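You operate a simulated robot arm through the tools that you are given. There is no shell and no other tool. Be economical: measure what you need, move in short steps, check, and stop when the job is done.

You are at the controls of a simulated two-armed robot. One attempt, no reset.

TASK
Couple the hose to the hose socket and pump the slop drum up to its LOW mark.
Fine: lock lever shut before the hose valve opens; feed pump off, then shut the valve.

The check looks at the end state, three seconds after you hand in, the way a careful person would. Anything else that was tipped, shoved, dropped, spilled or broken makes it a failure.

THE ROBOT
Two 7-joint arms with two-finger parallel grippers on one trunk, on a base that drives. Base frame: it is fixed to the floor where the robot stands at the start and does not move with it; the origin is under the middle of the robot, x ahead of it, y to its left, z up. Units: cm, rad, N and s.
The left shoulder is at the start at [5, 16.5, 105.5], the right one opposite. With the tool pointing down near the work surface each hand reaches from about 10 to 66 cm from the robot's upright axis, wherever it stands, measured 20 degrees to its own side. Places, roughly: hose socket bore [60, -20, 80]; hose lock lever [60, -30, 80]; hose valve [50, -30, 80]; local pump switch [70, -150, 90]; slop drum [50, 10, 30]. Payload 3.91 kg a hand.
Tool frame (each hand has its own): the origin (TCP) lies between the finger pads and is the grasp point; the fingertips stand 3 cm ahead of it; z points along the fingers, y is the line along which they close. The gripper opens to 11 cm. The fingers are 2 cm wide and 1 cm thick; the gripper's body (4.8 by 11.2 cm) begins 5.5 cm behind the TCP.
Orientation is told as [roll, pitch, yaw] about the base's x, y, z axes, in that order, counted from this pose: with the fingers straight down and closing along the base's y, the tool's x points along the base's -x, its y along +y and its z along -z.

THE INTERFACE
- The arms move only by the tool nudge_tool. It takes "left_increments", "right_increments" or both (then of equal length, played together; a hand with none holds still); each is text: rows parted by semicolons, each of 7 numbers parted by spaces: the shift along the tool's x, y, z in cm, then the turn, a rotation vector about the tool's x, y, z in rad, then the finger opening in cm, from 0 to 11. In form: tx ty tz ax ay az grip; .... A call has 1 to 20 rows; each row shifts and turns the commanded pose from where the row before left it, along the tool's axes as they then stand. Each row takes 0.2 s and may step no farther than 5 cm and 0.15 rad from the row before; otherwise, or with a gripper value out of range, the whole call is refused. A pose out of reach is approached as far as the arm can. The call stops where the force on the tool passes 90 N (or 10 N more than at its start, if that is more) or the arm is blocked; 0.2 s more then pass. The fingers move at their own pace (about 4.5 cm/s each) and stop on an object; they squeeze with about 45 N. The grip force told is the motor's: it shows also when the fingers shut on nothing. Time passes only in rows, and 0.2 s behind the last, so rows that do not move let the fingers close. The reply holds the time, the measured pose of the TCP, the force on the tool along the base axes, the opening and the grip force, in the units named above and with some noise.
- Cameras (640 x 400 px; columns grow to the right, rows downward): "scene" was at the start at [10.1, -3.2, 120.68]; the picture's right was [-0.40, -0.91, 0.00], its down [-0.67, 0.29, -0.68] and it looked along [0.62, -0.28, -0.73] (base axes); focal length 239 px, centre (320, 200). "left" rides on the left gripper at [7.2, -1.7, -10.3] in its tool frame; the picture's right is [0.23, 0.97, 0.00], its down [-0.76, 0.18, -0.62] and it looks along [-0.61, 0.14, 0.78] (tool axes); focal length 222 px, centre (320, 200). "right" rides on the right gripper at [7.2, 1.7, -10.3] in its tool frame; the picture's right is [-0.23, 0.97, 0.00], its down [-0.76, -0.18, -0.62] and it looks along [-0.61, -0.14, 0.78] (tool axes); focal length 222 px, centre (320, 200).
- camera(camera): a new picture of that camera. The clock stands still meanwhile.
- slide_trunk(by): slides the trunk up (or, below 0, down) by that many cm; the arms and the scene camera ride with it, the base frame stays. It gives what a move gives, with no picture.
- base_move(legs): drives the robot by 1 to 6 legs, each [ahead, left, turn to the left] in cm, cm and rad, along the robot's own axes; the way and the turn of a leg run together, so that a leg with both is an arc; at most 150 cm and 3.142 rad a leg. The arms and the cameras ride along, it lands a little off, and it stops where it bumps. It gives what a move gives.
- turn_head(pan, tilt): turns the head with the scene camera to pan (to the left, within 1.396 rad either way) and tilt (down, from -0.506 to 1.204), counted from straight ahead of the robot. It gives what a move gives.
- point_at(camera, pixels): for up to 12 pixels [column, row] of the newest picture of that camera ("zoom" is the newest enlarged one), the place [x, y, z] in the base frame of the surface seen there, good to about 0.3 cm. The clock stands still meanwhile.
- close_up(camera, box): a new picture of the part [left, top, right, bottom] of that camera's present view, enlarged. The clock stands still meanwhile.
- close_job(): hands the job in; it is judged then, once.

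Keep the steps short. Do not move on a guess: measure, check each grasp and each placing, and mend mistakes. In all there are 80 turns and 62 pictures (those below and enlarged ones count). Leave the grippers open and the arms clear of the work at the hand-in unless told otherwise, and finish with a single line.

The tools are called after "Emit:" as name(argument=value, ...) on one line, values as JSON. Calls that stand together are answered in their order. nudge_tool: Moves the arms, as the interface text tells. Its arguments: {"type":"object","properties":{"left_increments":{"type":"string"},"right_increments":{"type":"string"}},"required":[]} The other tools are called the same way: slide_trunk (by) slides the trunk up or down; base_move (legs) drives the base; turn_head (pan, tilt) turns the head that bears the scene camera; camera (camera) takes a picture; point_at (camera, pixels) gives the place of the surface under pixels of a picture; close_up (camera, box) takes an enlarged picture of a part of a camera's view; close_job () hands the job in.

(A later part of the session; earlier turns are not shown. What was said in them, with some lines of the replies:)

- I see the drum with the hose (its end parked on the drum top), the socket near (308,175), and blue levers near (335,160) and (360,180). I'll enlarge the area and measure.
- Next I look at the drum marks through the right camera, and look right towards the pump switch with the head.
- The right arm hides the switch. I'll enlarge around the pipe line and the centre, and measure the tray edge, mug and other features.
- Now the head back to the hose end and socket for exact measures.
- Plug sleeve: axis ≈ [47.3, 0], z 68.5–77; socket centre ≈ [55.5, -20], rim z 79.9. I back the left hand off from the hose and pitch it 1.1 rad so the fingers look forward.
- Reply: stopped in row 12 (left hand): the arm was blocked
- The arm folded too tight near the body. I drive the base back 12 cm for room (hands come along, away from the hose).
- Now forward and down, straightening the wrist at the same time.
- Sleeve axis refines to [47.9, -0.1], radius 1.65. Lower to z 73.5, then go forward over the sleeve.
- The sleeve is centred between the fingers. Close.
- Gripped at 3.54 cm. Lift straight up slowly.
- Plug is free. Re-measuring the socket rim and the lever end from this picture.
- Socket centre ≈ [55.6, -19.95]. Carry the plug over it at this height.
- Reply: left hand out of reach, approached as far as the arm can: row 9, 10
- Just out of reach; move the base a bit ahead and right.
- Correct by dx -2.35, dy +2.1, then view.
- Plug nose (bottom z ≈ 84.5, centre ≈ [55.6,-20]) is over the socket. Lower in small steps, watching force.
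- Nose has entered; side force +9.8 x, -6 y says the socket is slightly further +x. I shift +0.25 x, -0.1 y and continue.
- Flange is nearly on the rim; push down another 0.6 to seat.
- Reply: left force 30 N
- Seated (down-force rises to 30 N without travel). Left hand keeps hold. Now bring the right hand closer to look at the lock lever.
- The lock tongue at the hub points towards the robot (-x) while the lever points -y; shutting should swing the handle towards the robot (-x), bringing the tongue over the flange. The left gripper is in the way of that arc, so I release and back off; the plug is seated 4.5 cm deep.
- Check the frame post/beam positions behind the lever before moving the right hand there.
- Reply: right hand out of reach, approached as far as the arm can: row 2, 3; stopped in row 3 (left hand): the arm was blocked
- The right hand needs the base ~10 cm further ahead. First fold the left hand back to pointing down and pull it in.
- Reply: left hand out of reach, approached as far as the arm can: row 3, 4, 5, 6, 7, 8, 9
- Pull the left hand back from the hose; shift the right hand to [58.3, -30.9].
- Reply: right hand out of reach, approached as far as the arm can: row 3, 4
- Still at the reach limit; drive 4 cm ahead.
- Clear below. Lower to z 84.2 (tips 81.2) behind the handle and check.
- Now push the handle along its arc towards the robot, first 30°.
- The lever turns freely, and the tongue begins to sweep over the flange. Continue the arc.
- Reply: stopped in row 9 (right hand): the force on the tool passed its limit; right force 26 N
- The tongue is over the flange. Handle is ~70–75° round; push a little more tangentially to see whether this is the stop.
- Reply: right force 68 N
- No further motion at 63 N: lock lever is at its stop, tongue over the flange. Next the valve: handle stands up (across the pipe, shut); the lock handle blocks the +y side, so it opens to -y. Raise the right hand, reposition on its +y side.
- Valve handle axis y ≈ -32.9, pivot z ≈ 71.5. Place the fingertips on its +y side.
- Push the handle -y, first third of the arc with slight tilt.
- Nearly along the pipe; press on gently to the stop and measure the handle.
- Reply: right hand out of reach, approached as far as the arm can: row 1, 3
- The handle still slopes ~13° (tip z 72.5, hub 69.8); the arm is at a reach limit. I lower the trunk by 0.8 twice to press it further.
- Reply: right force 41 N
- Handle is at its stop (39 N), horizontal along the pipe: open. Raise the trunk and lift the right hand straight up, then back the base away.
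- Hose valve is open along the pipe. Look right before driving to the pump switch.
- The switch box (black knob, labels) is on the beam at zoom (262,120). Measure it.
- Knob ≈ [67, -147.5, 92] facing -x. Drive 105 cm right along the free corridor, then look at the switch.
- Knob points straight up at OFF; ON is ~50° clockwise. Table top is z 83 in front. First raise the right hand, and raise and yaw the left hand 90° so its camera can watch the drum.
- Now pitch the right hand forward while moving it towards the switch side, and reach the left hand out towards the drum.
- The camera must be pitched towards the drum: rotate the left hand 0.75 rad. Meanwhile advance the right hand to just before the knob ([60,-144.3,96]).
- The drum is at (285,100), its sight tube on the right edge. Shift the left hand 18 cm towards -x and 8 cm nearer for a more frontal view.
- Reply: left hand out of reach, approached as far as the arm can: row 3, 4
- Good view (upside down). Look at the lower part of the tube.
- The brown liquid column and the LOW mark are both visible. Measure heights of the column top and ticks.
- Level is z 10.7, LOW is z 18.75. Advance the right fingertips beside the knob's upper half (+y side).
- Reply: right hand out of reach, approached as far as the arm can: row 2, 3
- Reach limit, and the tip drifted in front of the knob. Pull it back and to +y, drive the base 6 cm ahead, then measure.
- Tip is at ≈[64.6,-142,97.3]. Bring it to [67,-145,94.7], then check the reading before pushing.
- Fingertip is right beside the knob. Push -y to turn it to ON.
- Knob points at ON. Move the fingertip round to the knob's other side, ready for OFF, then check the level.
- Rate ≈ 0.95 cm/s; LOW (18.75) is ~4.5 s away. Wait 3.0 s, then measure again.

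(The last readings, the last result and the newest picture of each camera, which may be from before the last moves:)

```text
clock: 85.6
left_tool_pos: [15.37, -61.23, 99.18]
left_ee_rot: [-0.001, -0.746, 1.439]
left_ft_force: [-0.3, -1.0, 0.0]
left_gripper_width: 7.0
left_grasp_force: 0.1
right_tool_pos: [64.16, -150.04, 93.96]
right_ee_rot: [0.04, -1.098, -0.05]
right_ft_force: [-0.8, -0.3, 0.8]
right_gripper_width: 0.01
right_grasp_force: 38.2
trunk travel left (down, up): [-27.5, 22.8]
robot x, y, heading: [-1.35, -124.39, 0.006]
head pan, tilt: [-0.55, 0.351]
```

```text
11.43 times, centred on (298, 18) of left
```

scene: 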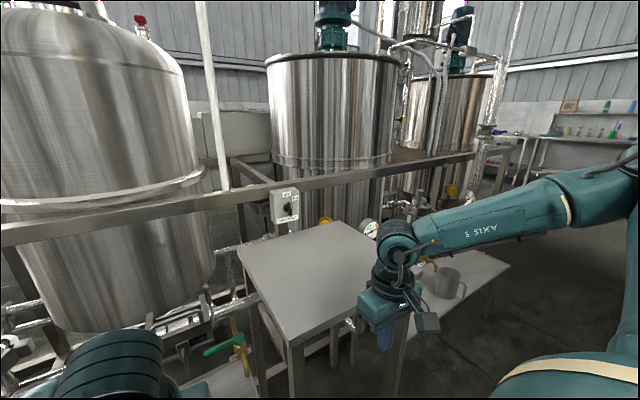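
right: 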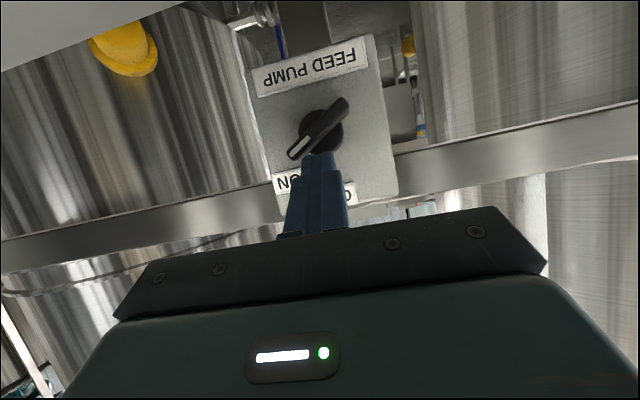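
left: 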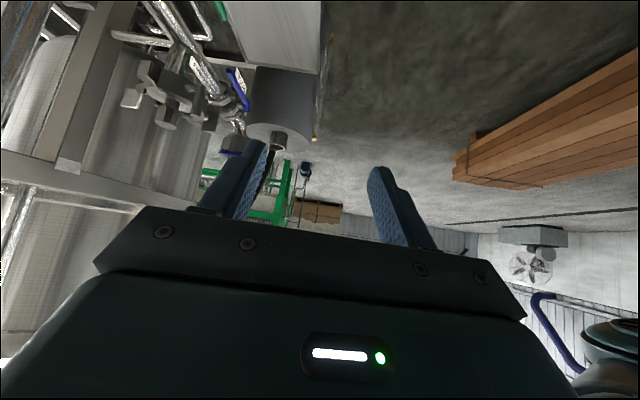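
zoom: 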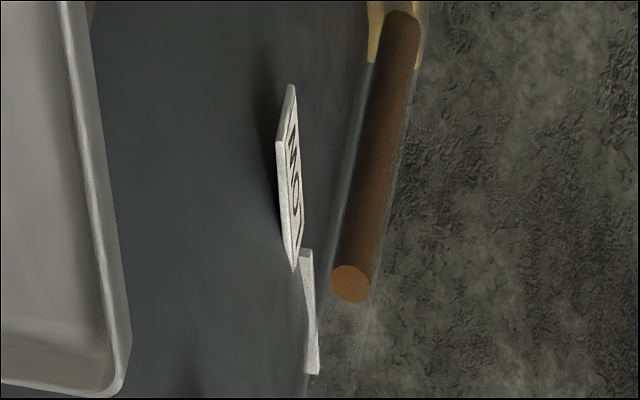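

Emit:
point_at(camera="zoom", pixels=[[350, 285], [345, 278], [358, 275], [350, 295], [340, 290], [360, 290], [306, 270], [310, 310], [314, 350], [308, 290]])

```text
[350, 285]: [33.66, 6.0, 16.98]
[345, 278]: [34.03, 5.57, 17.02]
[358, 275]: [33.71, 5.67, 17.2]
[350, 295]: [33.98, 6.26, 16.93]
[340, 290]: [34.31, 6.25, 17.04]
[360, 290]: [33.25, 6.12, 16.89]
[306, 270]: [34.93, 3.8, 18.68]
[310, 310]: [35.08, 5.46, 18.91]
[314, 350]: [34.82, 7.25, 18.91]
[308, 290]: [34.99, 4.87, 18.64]
```

Level 17.0, LOW 18.78, rate 0.93 cm/s: OFF must trip in ~1.9 s. Wait 7 rows then push the knob back to OFF.

Emit:
nudge_tool(right_increments="0 0 0 0 0 0 0; 0 0 0 0 0 0 0; 0 0 0 0 0 0 0; 0 0 0 0 0 0 0; 0 0 0 0 0 0 0; 0 0 0 0 0 0 0; 0 0 0 0 0 0 0; -0.4 0.5 -0.2 0 0 0 0; -0.4 0.5 -0.2 0 0 0 0; -0.4 0.5 -0.2 0 0 0 0; -0.4 0.5 -0.2 0 0 0 0; 0 0.25 0 0 0 0 0")

Emit:
close_up(camera="right", box=[200, 20, 440, 240])

```text
clock: 88.2
left_tool_pos: [15.44, -61.27, 99.15]
left_ee_rot: [-0.002, -0.746, 1.441]
left_ft_force: [0.3, 0.9, 0.2]
left_gripper_width: 7.0
left_grasp_force: 0.1
right_tool_pos: [64.29, -148.09, 95.76]
right_ee_rot: [0.038, -1.098, -0.052]
right_ft_force: [-0.3, -8.8, -3.1]
right_gripper_width: 0.01
right_grasp_force: 37.7
trunk travel left (down, up): [-27.5, 22.8]
robot x, y, heading: [-1.03, -123.92, 0.004]
head pan, tilt: [-0.55, 0.351]
```

```text
1.82 times, centred on (320, 130) of right
```

zoom: 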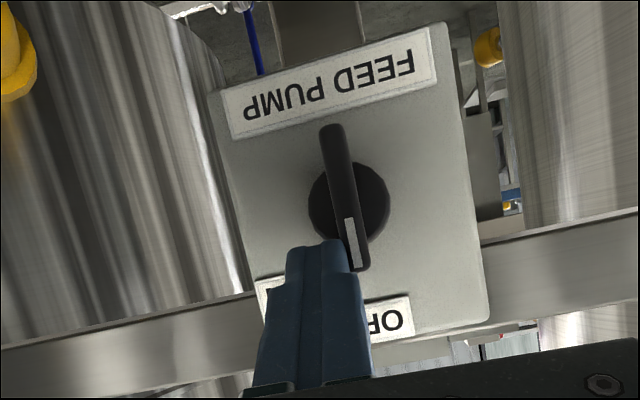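

Knob is back upright at OFF. Back the finger off (0.8 s passes) and measure the level.

Emit:
nudge_tool(right_increments="0 -0.4 -1 0 0 0 0; 0 -0.2 -3 0 0 0 0; 0 0 -3 0 0 0 0")

Emit:
close_up(camera="left", box=[270, 0, 326, 35])

```text
clock: 89.0
left_tool_pos: [15.28, -61.25, 99.01]
left_ee_rot: [-0.001, -0.745, 1.442]
left_ft_force: [0.4, 1.1, 0.4]
left_gripper_width: 7.0
left_grasp_force: 0.0
right_tool_pos: [58.0, -148.54, 99.12]
right_ee_rot: [0.042, -1.099, -0.052]
right_ft_force: [-1.5, 0.0, 0.0]
right_gripper_width: 0.0
right_grasp_force: 38.2
trunk travel left (down, up): [-27.5, 22.8]
robot x, y, heading: [-1.03, -124.17, 0.008]
head pan, tilt: [-0.55, 0.351]
```

```text
11.43 times, centred on (298, 18) of left
```

zoom: 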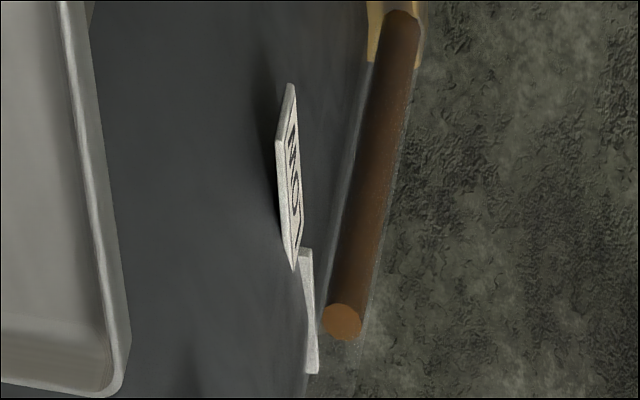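

Emit:
point_at(camera="zoom", pixels=[[342, 322], [335, 318], [350, 318], [342, 330], [345, 312], [330, 325], [308, 290], [312, 330]])

```text
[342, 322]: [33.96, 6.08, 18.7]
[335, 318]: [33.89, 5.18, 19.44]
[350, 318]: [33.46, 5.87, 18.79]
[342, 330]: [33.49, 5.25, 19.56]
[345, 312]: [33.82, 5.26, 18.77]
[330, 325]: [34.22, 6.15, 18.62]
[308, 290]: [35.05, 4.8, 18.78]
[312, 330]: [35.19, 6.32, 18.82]
```

Level ≈ 18.8, exactly at LOW (18.8), pump off. Now go back to shut the valve: pull both hands in first.

Emit:
nudge_tool(right_increments="1.4 0 -3.7 0 0 0 0; 1.816 0 -3.564 0 0 0 0; 1.816 0 -3.564 0 0 0 0; 1.816 0 -3.564 0 0 0 0; 1.816 0 -3.564 0 0 0 0; 0 0 0 0 0 0 0; 0 0 0 0 0 0 0; 0 0 0 0 0 0 0; 0 0 0 0 0 0 0; 0 0 0 0 0 0 0; 0 0 0 0 0 0 0; 0 0 0 0 0 0 0; 0 0 0 0 0 0 0; 0 0 0 0 0 0 0; 0 0 0 0 0 0 0; 0 0 0 0 0 0 0", left_increments="0 0 0 0 0.125 0 7; 0 0 0 0 0.125 0 7; 0 0 0 0 0.125 0 7; 0 0 0 0 0.125 0 7; 0 0 0 0 0.125 0 7; 0 0 0 0 0.12 0 7; 4 0 0 0 0 0 7; 4 0 0 0 0 0 7; 4 0 0 0 0 0 7; 4 -2 0 0 0 0 7; 4 -2 0 0 0 0 7; 4 -2 0 0 0 0 7; 4 -3 0 0 0 0 7; 4 -3 0 0 0 0 7; 0 0 0 0 0 0 7; 0 0 0 0 0 0 7")

Emit:
base_move(legs=[[-14, 0, 0], [0, 112, 0]])

```text
clock: 92.4
left_tool_pos: [22.96, -94.28, 99.35]
left_ee_rot: [0.0, 0.0, 1.44]
left_ft_force: [0.5, -0.6, -0.1]
left_gripper_width: 6.99
left_grasp_force: 0.1
right_tool_pos: [43.37, -148.49, 99.71]
right_ee_rot: [0.039, -1.101, -0.05]
right_ft_force: [0.3, -0.2, -0.2]
right_gripper_width: 0.01
right_grasp_force: 37.6
right hand out of reach, approached as far as the arm can: row 4, 5
trunk travel left (down, up): [-27.5, 22.8]
robot x, y, heading: [-1.04, -124.24, 0.006]
head pan, tilt: [-0.55, 0.351]
```

```text
clock: 99.1
left_tool_pos: [6.75, 18.38, 99.23]
left_ee_rot: [-0.002, 0.0, 1.457]
left_ft_force: [-0.2, 0.3, 0.4]
left_gripper_width: 7.01
left_grasp_force: 0.0
right_tool_pos: [28.26, -35.52, 99.85]
right_ee_rot: [0.039, -1.1, -0.034]
right_ft_force: [0.3, 0.0, 0.1]
right_gripper_width: 0.0
right_grasp_force: 38.0
trunk travel left (down, up): [-27.5, 22.8]
robot x, y, heading: [-16.64, -11.79, 0.022]
head pan, tilt: [-0.55, 0.351]
```

Drive 8 cm nearer, then lower the right hand in front of the valve handle to z ≈ 67 and flatten it to pitch -1.4.

Emit:
base_move(legs=[[8, 0, -0.022]])

Emit:
nudge_tool(right_increments="4 -0.77 2.04 0 0 0 0; 4 -0.77 2.04 0 0 0 0; 4 -0.77 2.04 0 0 0 0; 4 -0.77 2.04 0 0 0 0; 4 -0.77 2.04 0 0 0 0; 4 -0.77 2.04 0 0 0 0; 4 -0.77 2.04 0 0 0 0; 0 0 0 0 -0.15 0 0; 0 0 0 0 -0.15 0 0; 0 0 0 0 0 0 0")

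```text
clock: 100.1
left_tool_pos: [15.49, 17.94, 99.38]
left_ee_rot: [-0.002, 0.0, 1.435]
left_ft_force: [0.1, -1.7, 0.8]
left_gripper_width: 7.0
left_grasp_force: 0.0
right_tool_pos: [35.57, -36.38, 99.75]
right_ee_rot: [0.039, -1.097, -0.054]
right_ft_force: [0.3, 0.3, -0.1]
right_gripper_width: 0.0
right_grasp_force: 37.3
trunk travel left (down, up): [-27.5, 22.8]
robot x, y, heading: [-8.65, -11.61, -0.0]
head pan, tilt: [-0.55, 0.351]
```

```text
clock: 102.3
left_tool_pos: [15.48, 17.94, 99.31]
left_ee_rot: [-0.002, -0.001, 1.434]
left_ft_force: [0.1, 0.7, 0.3]
left_gripper_width: 7.01
left_grasp_force: 0.0
right_tool_pos: [38.87, -46.55, 101.9]
right_ee_rot: [0.097, -1.379, -0.111]
right_ft_force: [0.2, -0.7, 0.6]
right_gripper_width: 0.0
right_grasp_force: 37.2
right hand out of reach, approached as far as the arm can: row 2, 3, 4, 5, 6, 7, 8, 9
trunk travel left (down, up): [-27.5, 22.8]
robot x, y, heading: [-8.49, -11.63, 0.005]
head pan, tilt: [-0.55, 0.351]
```

The arm was folded too tight to descend. Back the base off 14 cm, extend the hand forward, then lower.

Emit:
base_move(legs=[[-14, 0, 0]])

Emit:
nudge_tool(right_increments="-0.76 1.4 3.93 0 0 0 0; -0.76 1.4 3.93 0 0 0 0; -0.76 1.4 3.93 0 0 0 0; 4.42 1.4 0.855 0 0 0 0; 4.42 0 0.855 0 0 0 0; 4.42 0 0.855 0 0 0 0; 4.42 0 0.855 0 0 0 0; 4.42 0 0.855 0 0 0 0; 0 0 0 0 0 0 0")

```text
clock: 103.7
left_tool_pos: [1.53, 17.89, 99.26]
left_ee_rot: [-0.001, 0.0, 1.437]
left_ft_force: [0.1, -0.4, 0.6]
left_gripper_width: 7.0
left_grasp_force: 0.0
right_tool_pos: [24.97, -46.63, 101.83]
right_ee_rot: [0.099, -1.379, -0.112]
right_ft_force: [-0.4, -0.2, 0.7]
right_gripper_width: 0.01
right_grasp_force: 37.9
trunk travel left (down, up): [-27.5, 22.8]
robot x, y, heading: [-22.67, -11.97, -0.001]
head pan, tilt: [-0.55, 0.351]
```

```text
clock: 105.7
left_tool_pos: [1.58, 17.96, 99.31]
left_ee_rot: [-0.001, 0.0, 1.435]
left_ft_force: [0.3, 0.0, -0.1]
left_gripper_width: 7.01
left_grasp_force: 0.0
right_tool_pos: [37.59, -42.51, 102.14]
right_ee_rot: [0.087, -1.354, -0.1]
right_ft_force: [1.0, -0.1, 0.0]
right_gripper_width: 0.01
right_grasp_force: 37.9
right hand out of reach, approached as far as the arm can: row 1, 2, 4, 5, 6, 7, 8
trunk travel left (down, up): [-27.5, 22.8]
robot x, y, heading: [-22.85, -11.69, 0.002]
head pan, tilt: [-0.55, 0.351]
```

The wrist limits the descent at this flat pitch. Return to pitch -1.1 (which worked for the left hand) and lower.

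Emit:
nudge_tool(right_increments="0 0 0 0 0.127 0 0; 0 0 0 0 0.127 0 0; 0 0 0 0 0 0 0; 4 0 2.04 0 0 0 0; 4 0 2.04 0 0 0 0; 4 0 2.04 0 0 0 0; 4 0 2.04 0 0 0 0; 4 0 2.04 0 0 0 0; 0 0 0 0 0 0 0")

```text
clock: 107.7
left_tool_pos: [1.57, 17.93, 99.38]
left_ee_rot: [-0.002, 0.0, 1.437]
left_ft_force: [0.2, 1.0, 0.3]
left_gripper_width: 6.99
left_grasp_force: 0.1
right_tool_pos: [38.94, -41.89, 89.3]
right_ee_rot: [0.037, -1.105, -0.053]
right_ft_force: [-0.4, 0.5, -0.7]
right_gripper_width: 0.0
right_grasp_force: 37.4
right hand out of reach, approached as far as the arm can: row 6, 7, 8
trunk travel left (down, up): [-27.5, 22.8]
robot x, y, heading: [-22.84, -11.9, -0.0]
head pan, tilt: [-0.55, 0.351]
```

Use the trunk: lower it 22 cm to bring the hand to z ≈ 67.

Emit:
slide_trunk(by=-22)

Emit:
nudge_tool(right_increments="0 0.5 0 0 0 0 0; 0 0.5 0 0 0 0 0; -0.9 0 1.78 0 0 0 0; -0.9 0 1.78 0 0 0 0; 0 0 0 0 0 0 0")

```text
clock: 110.0
left_tool_pos: [1.52, 17.91, 77.34]
left_ee_rot: [-0.002, 0.001, 1.436]
left_ft_force: [0.0, 0.7, 0.8]
left_gripper_width: 7.01
left_grasp_force: 0.0
right_tool_pos: [38.97, -41.76, 67.46]
right_ee_rot: [0.038, -1.105, -0.053]
right_ft_force: [0.2, 0.2, 0.3]
right_gripper_width: 0.0
right_grasp_force: 37.6
trunk travel left (down, up): [-5.5, 44.8]
robot x, y, heading: [-22.87, -11.4, 0.003]
head pan, tilt: [-0.55, 0.351]
```

```text
clock: 111.2
left_tool_pos: [1.57, 17.99, 77.3]
left_ee_rot: [-0.002, -0.001, 1.437]
left_ft_force: [0.4, -0.7, 0.7]
left_gripper_width: 7.0
left_grasp_force: 0.0
right_tool_pos: [43.14, -40.89, 67.46]
right_ee_rot: [0.041, -1.106, -0.053]
right_ft_force: [-0.3, -0.2, -0.3]
right_gripper_width: 0.01
right_grasp_force: 38.0
trunk travel left (down, up): [-5.5, 44.8]
robot x, y, heading: [-22.65, -12.06, 0.001]
head pan, tilt: [-0.55, 0.351]
```

Drive the base 5 cm ahead, bringing the fingers under the handle.

Emit:
base_move(legs=[[5, 0, 0]])

```text
clock: 112.1
left_tool_pos: [6.56, 18.06, 77.38]
left_ee_rot: [-0.002, 0.001, 1.435]
left_ft_force: [-0.6, 0.5, 0.1]
left_gripper_width: 7.01
left_grasp_force: 0.0
right_tool_pos: [48.33, -40.96, 67.54]
right_ee_rot: [0.039, -1.107, -0.052]
right_ft_force: [0.8, -0.3, 0.0]
right_gripper_width: 0.0
right_grasp_force: 37.3
trunk travel left (down, up): [-5.5, 44.8]
robot x, y, heading: [-17.77, -11.61, 0.007]
head pan, tilt: [-0.55, 0.351]
```

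Lift the handle along its arc (up, then +y).

Emit:
nudge_tool(right_increments="-0.815 -0.03 -0.415 0 0 0 0; -0.815 -0.03 -0.415 0 0 0 0; -0.815 -0.03 -0.415 0 0 0 0; -0.815 -0.03 -0.415 0 0 0 0; -0.87 0.15 -0.443 0 0 0 0; -0.87 0.15 -0.443 0 0 0 0; -0.87 0.15 -0.443 0 0 0 0; -0.87 0.15 -0.443 0 0 0 0")

```text
clock: 113.9
left_tool_pos: [6.55, 17.96, 77.34]
left_ee_rot: [-0.001, -0.001, 1.436]
left_ft_force: [-0.5, -0.1, 0.1]
left_gripper_width: 7.01
left_grasp_force: 0.2
right_tool_pos: [48.26, -40.78, 75.22]
right_ee_rot: [0.039, -1.108, -0.054]
right_ft_force: [1.4, -0.4, -2.8]
right_gripper_width: 0.0
right_grasp_force: 37.2
trunk travel left (down, up): [-5.5, 44.8]
robot x, y, heading: [-17.62, -11.72, 0.002]
head pan, tilt: [-0.55, 0.351]
```

Force -2.8 N in z: the handle is riding on the finger. Continue the arc to upright.

Emit:
nudge_tool(right_increments="-0.64 0.52 -0.327 0 0 0 0; -0.64 0.52 -0.327 0 0 0 0; -0.64 0.52 -0.327 0 0 0 0; -0.64 0.52 -0.327 0 0 0 0; -0.64 0.52 -0.327 0 0 0 0; -0.223 0.57 -0.114 0 0 0 0; -0.223 0.57 -0.114 0 0 0 0; -0.223 0.57 -0.114 0 0 0 0; -0.223 0.57 -0.114 0 0 0 0; -0.223 0.57 -0.114 0 0 0 0; 0 0.5 0 0 0 0 0; 0 0 0 0 0 0 0")

```text
clock: 116.5
left_tool_pos: [6.53, 18.05, 77.38]
left_ee_rot: [0.0, 0.002, 1.434]
left_ft_force: [0.4, -0.3, -0.3]
left_gripper_width: 6.99
left_grasp_force: 0.1
right_tool_pos: [48.45, -34.78, 80.14]
right_ee_rot: [0.039, -1.108, -0.052]
right_ft_force: [1.3, -1.8, 2.6]
right_gripper_width: 0.03
right_grasp_force: 38.5
trunk travel left (down, up): [-5.5, 44.8]
robot x, y, heading: [-17.66, -11.9, 0.003]
head pan, tilt: [-0.55, 0.351]
```

Emit:
nudge_tool(right_increments="0 0.3 0 0 0 0 0; 0 0.3 0 0 0 0 0; 0 0.3 0 0 0 0 0; 0 0 0 0 0 0 0")

```text
clock: 117.5
left_tool_pos: [6.58, 17.8, 77.41]
left_ee_rot: [-0.003, -0.004, 1.434]
left_ft_force: [-0.3, 0.3, -0.4]
left_gripper_width: 7.01
left_grasp_force: 0.0
right_tool_pos: [48.33, -34.67, 80.01]
right_ee_rot: [0.037, -1.108, -0.068]
right_ft_force: [-0.6, -30.6, 6.6]
right_gripper_width: 0.0
right_grasp_force: 37.9
trunk travel left (down, up): [-5.5, 44.8]
robot x, y, heading: [-17.59, -11.68, -0.007]
head pan, tilt: [-0.55, 0.351]
5 turns are left
```

Stop reached (30 N, finger at the upright position): valve shut. Back away, open the gripper, and take the last picture.

Emit:
nudge_tool(right_increments="0 -0.7 0 0 0 0 0; 0 -0.6 -1 0 0 0 0; 1.4 0 -3 0 0 0 0; 1.8 0 -3.5 0 0 0 0; 0 0 0 0 0 0 6; 0 0 0 0 0 0 8; 0 0 0 0 0 0 8")

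Emit:
base_move(legs=[[-12, 0, 0]])

Emit:
turn_head(pan=-0.15, tilt=0.3)

Emit:
camera(camera="scene")

```text
clock: 119.1
left_tool_pos: [6.51, 18.04, 77.23]
left_ee_rot: [-0.002, 0.0, 1.438]
left_ft_force: [0.3, 0.2, 0.5]
left_gripper_width: 7.01
left_grasp_force: 0.1
right_tool_pos: [40.29, -35.12, 80.54]
right_ee_rot: [0.039, -1.105, -0.053]
right_ft_force: [0.5, 0.1, -0.6]
right_gripper_width: 6.76
right_grasp_force: 0.2
trunk travel left (down, up): [-5.5, 44.8]
robot x, y, heading: [-17.94, -11.6, 0.004]
head pan, tilt: [-0.55, 0.351]
```

```text
clock: 120.4
left_tool_pos: [-5.53, 17.98, 77.44]
left_ee_rot: [-0.003, 0.0, 1.436]
left_ft_force: [0.5, -0.6, 0.1]
left_gripper_width: 7.01
left_grasp_force: 0.1
right_tool_pos: [28.1, -35.15, 80.71]
right_ee_rot: [0.038, -1.105, -0.053]
right_ft_force: [0.2, 0.1, 0.8]
right_gripper_width: 7.99
right_grasp_force: 0.0
trunk travel left (down, up): [-5.5, 44.8]
robot x, y, heading: [-29.83, -11.5, 0.003]
head pan, tilt: [-0.55, 0.351]
```

```text
clock: 121.2
left_tool_pos: [-5.47, 17.83, 77.32]
left_ee_rot: [-0.002, 0.0, 1.436]
left_ft_force: [-0.1, 0.2, 1.1]
left_gripper_width: 7.0
left_grasp_force: 0.0
right_tool_pos: [28.08, -35.07, 80.68]
right_ee_rot: [0.037, -1.106, -0.053]
right_ft_force: [-0.5, -0.4, -0.5]
right_gripper_width: 8.03
right_grasp_force: 0.1
trunk travel left (down, up): [-5.5, 44.8]
robot x, y, heading: [-29.64, -11.57, 0.004]
head pan, tilt: [-0.15, 0.3]
```

```text
0 pictures are left
4 turns are left
```

scene: 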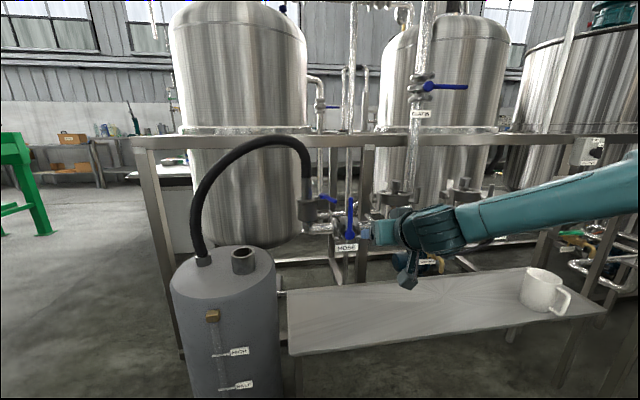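

The picture shows the hose in its socket with the lock lever swung in at (325,198). The valve handle stands upright at (350,215), the mug and tray are untouched, and both hands are clear. I'm handing in.

Emit:
close_job()

```text
The job is handed in.
```

The hose is coupled and locked, the slop drum is at its LOW mark (measured about 18.8 cm against 18.8 cm), and the feed pump was switched off before the hose valve was shut.
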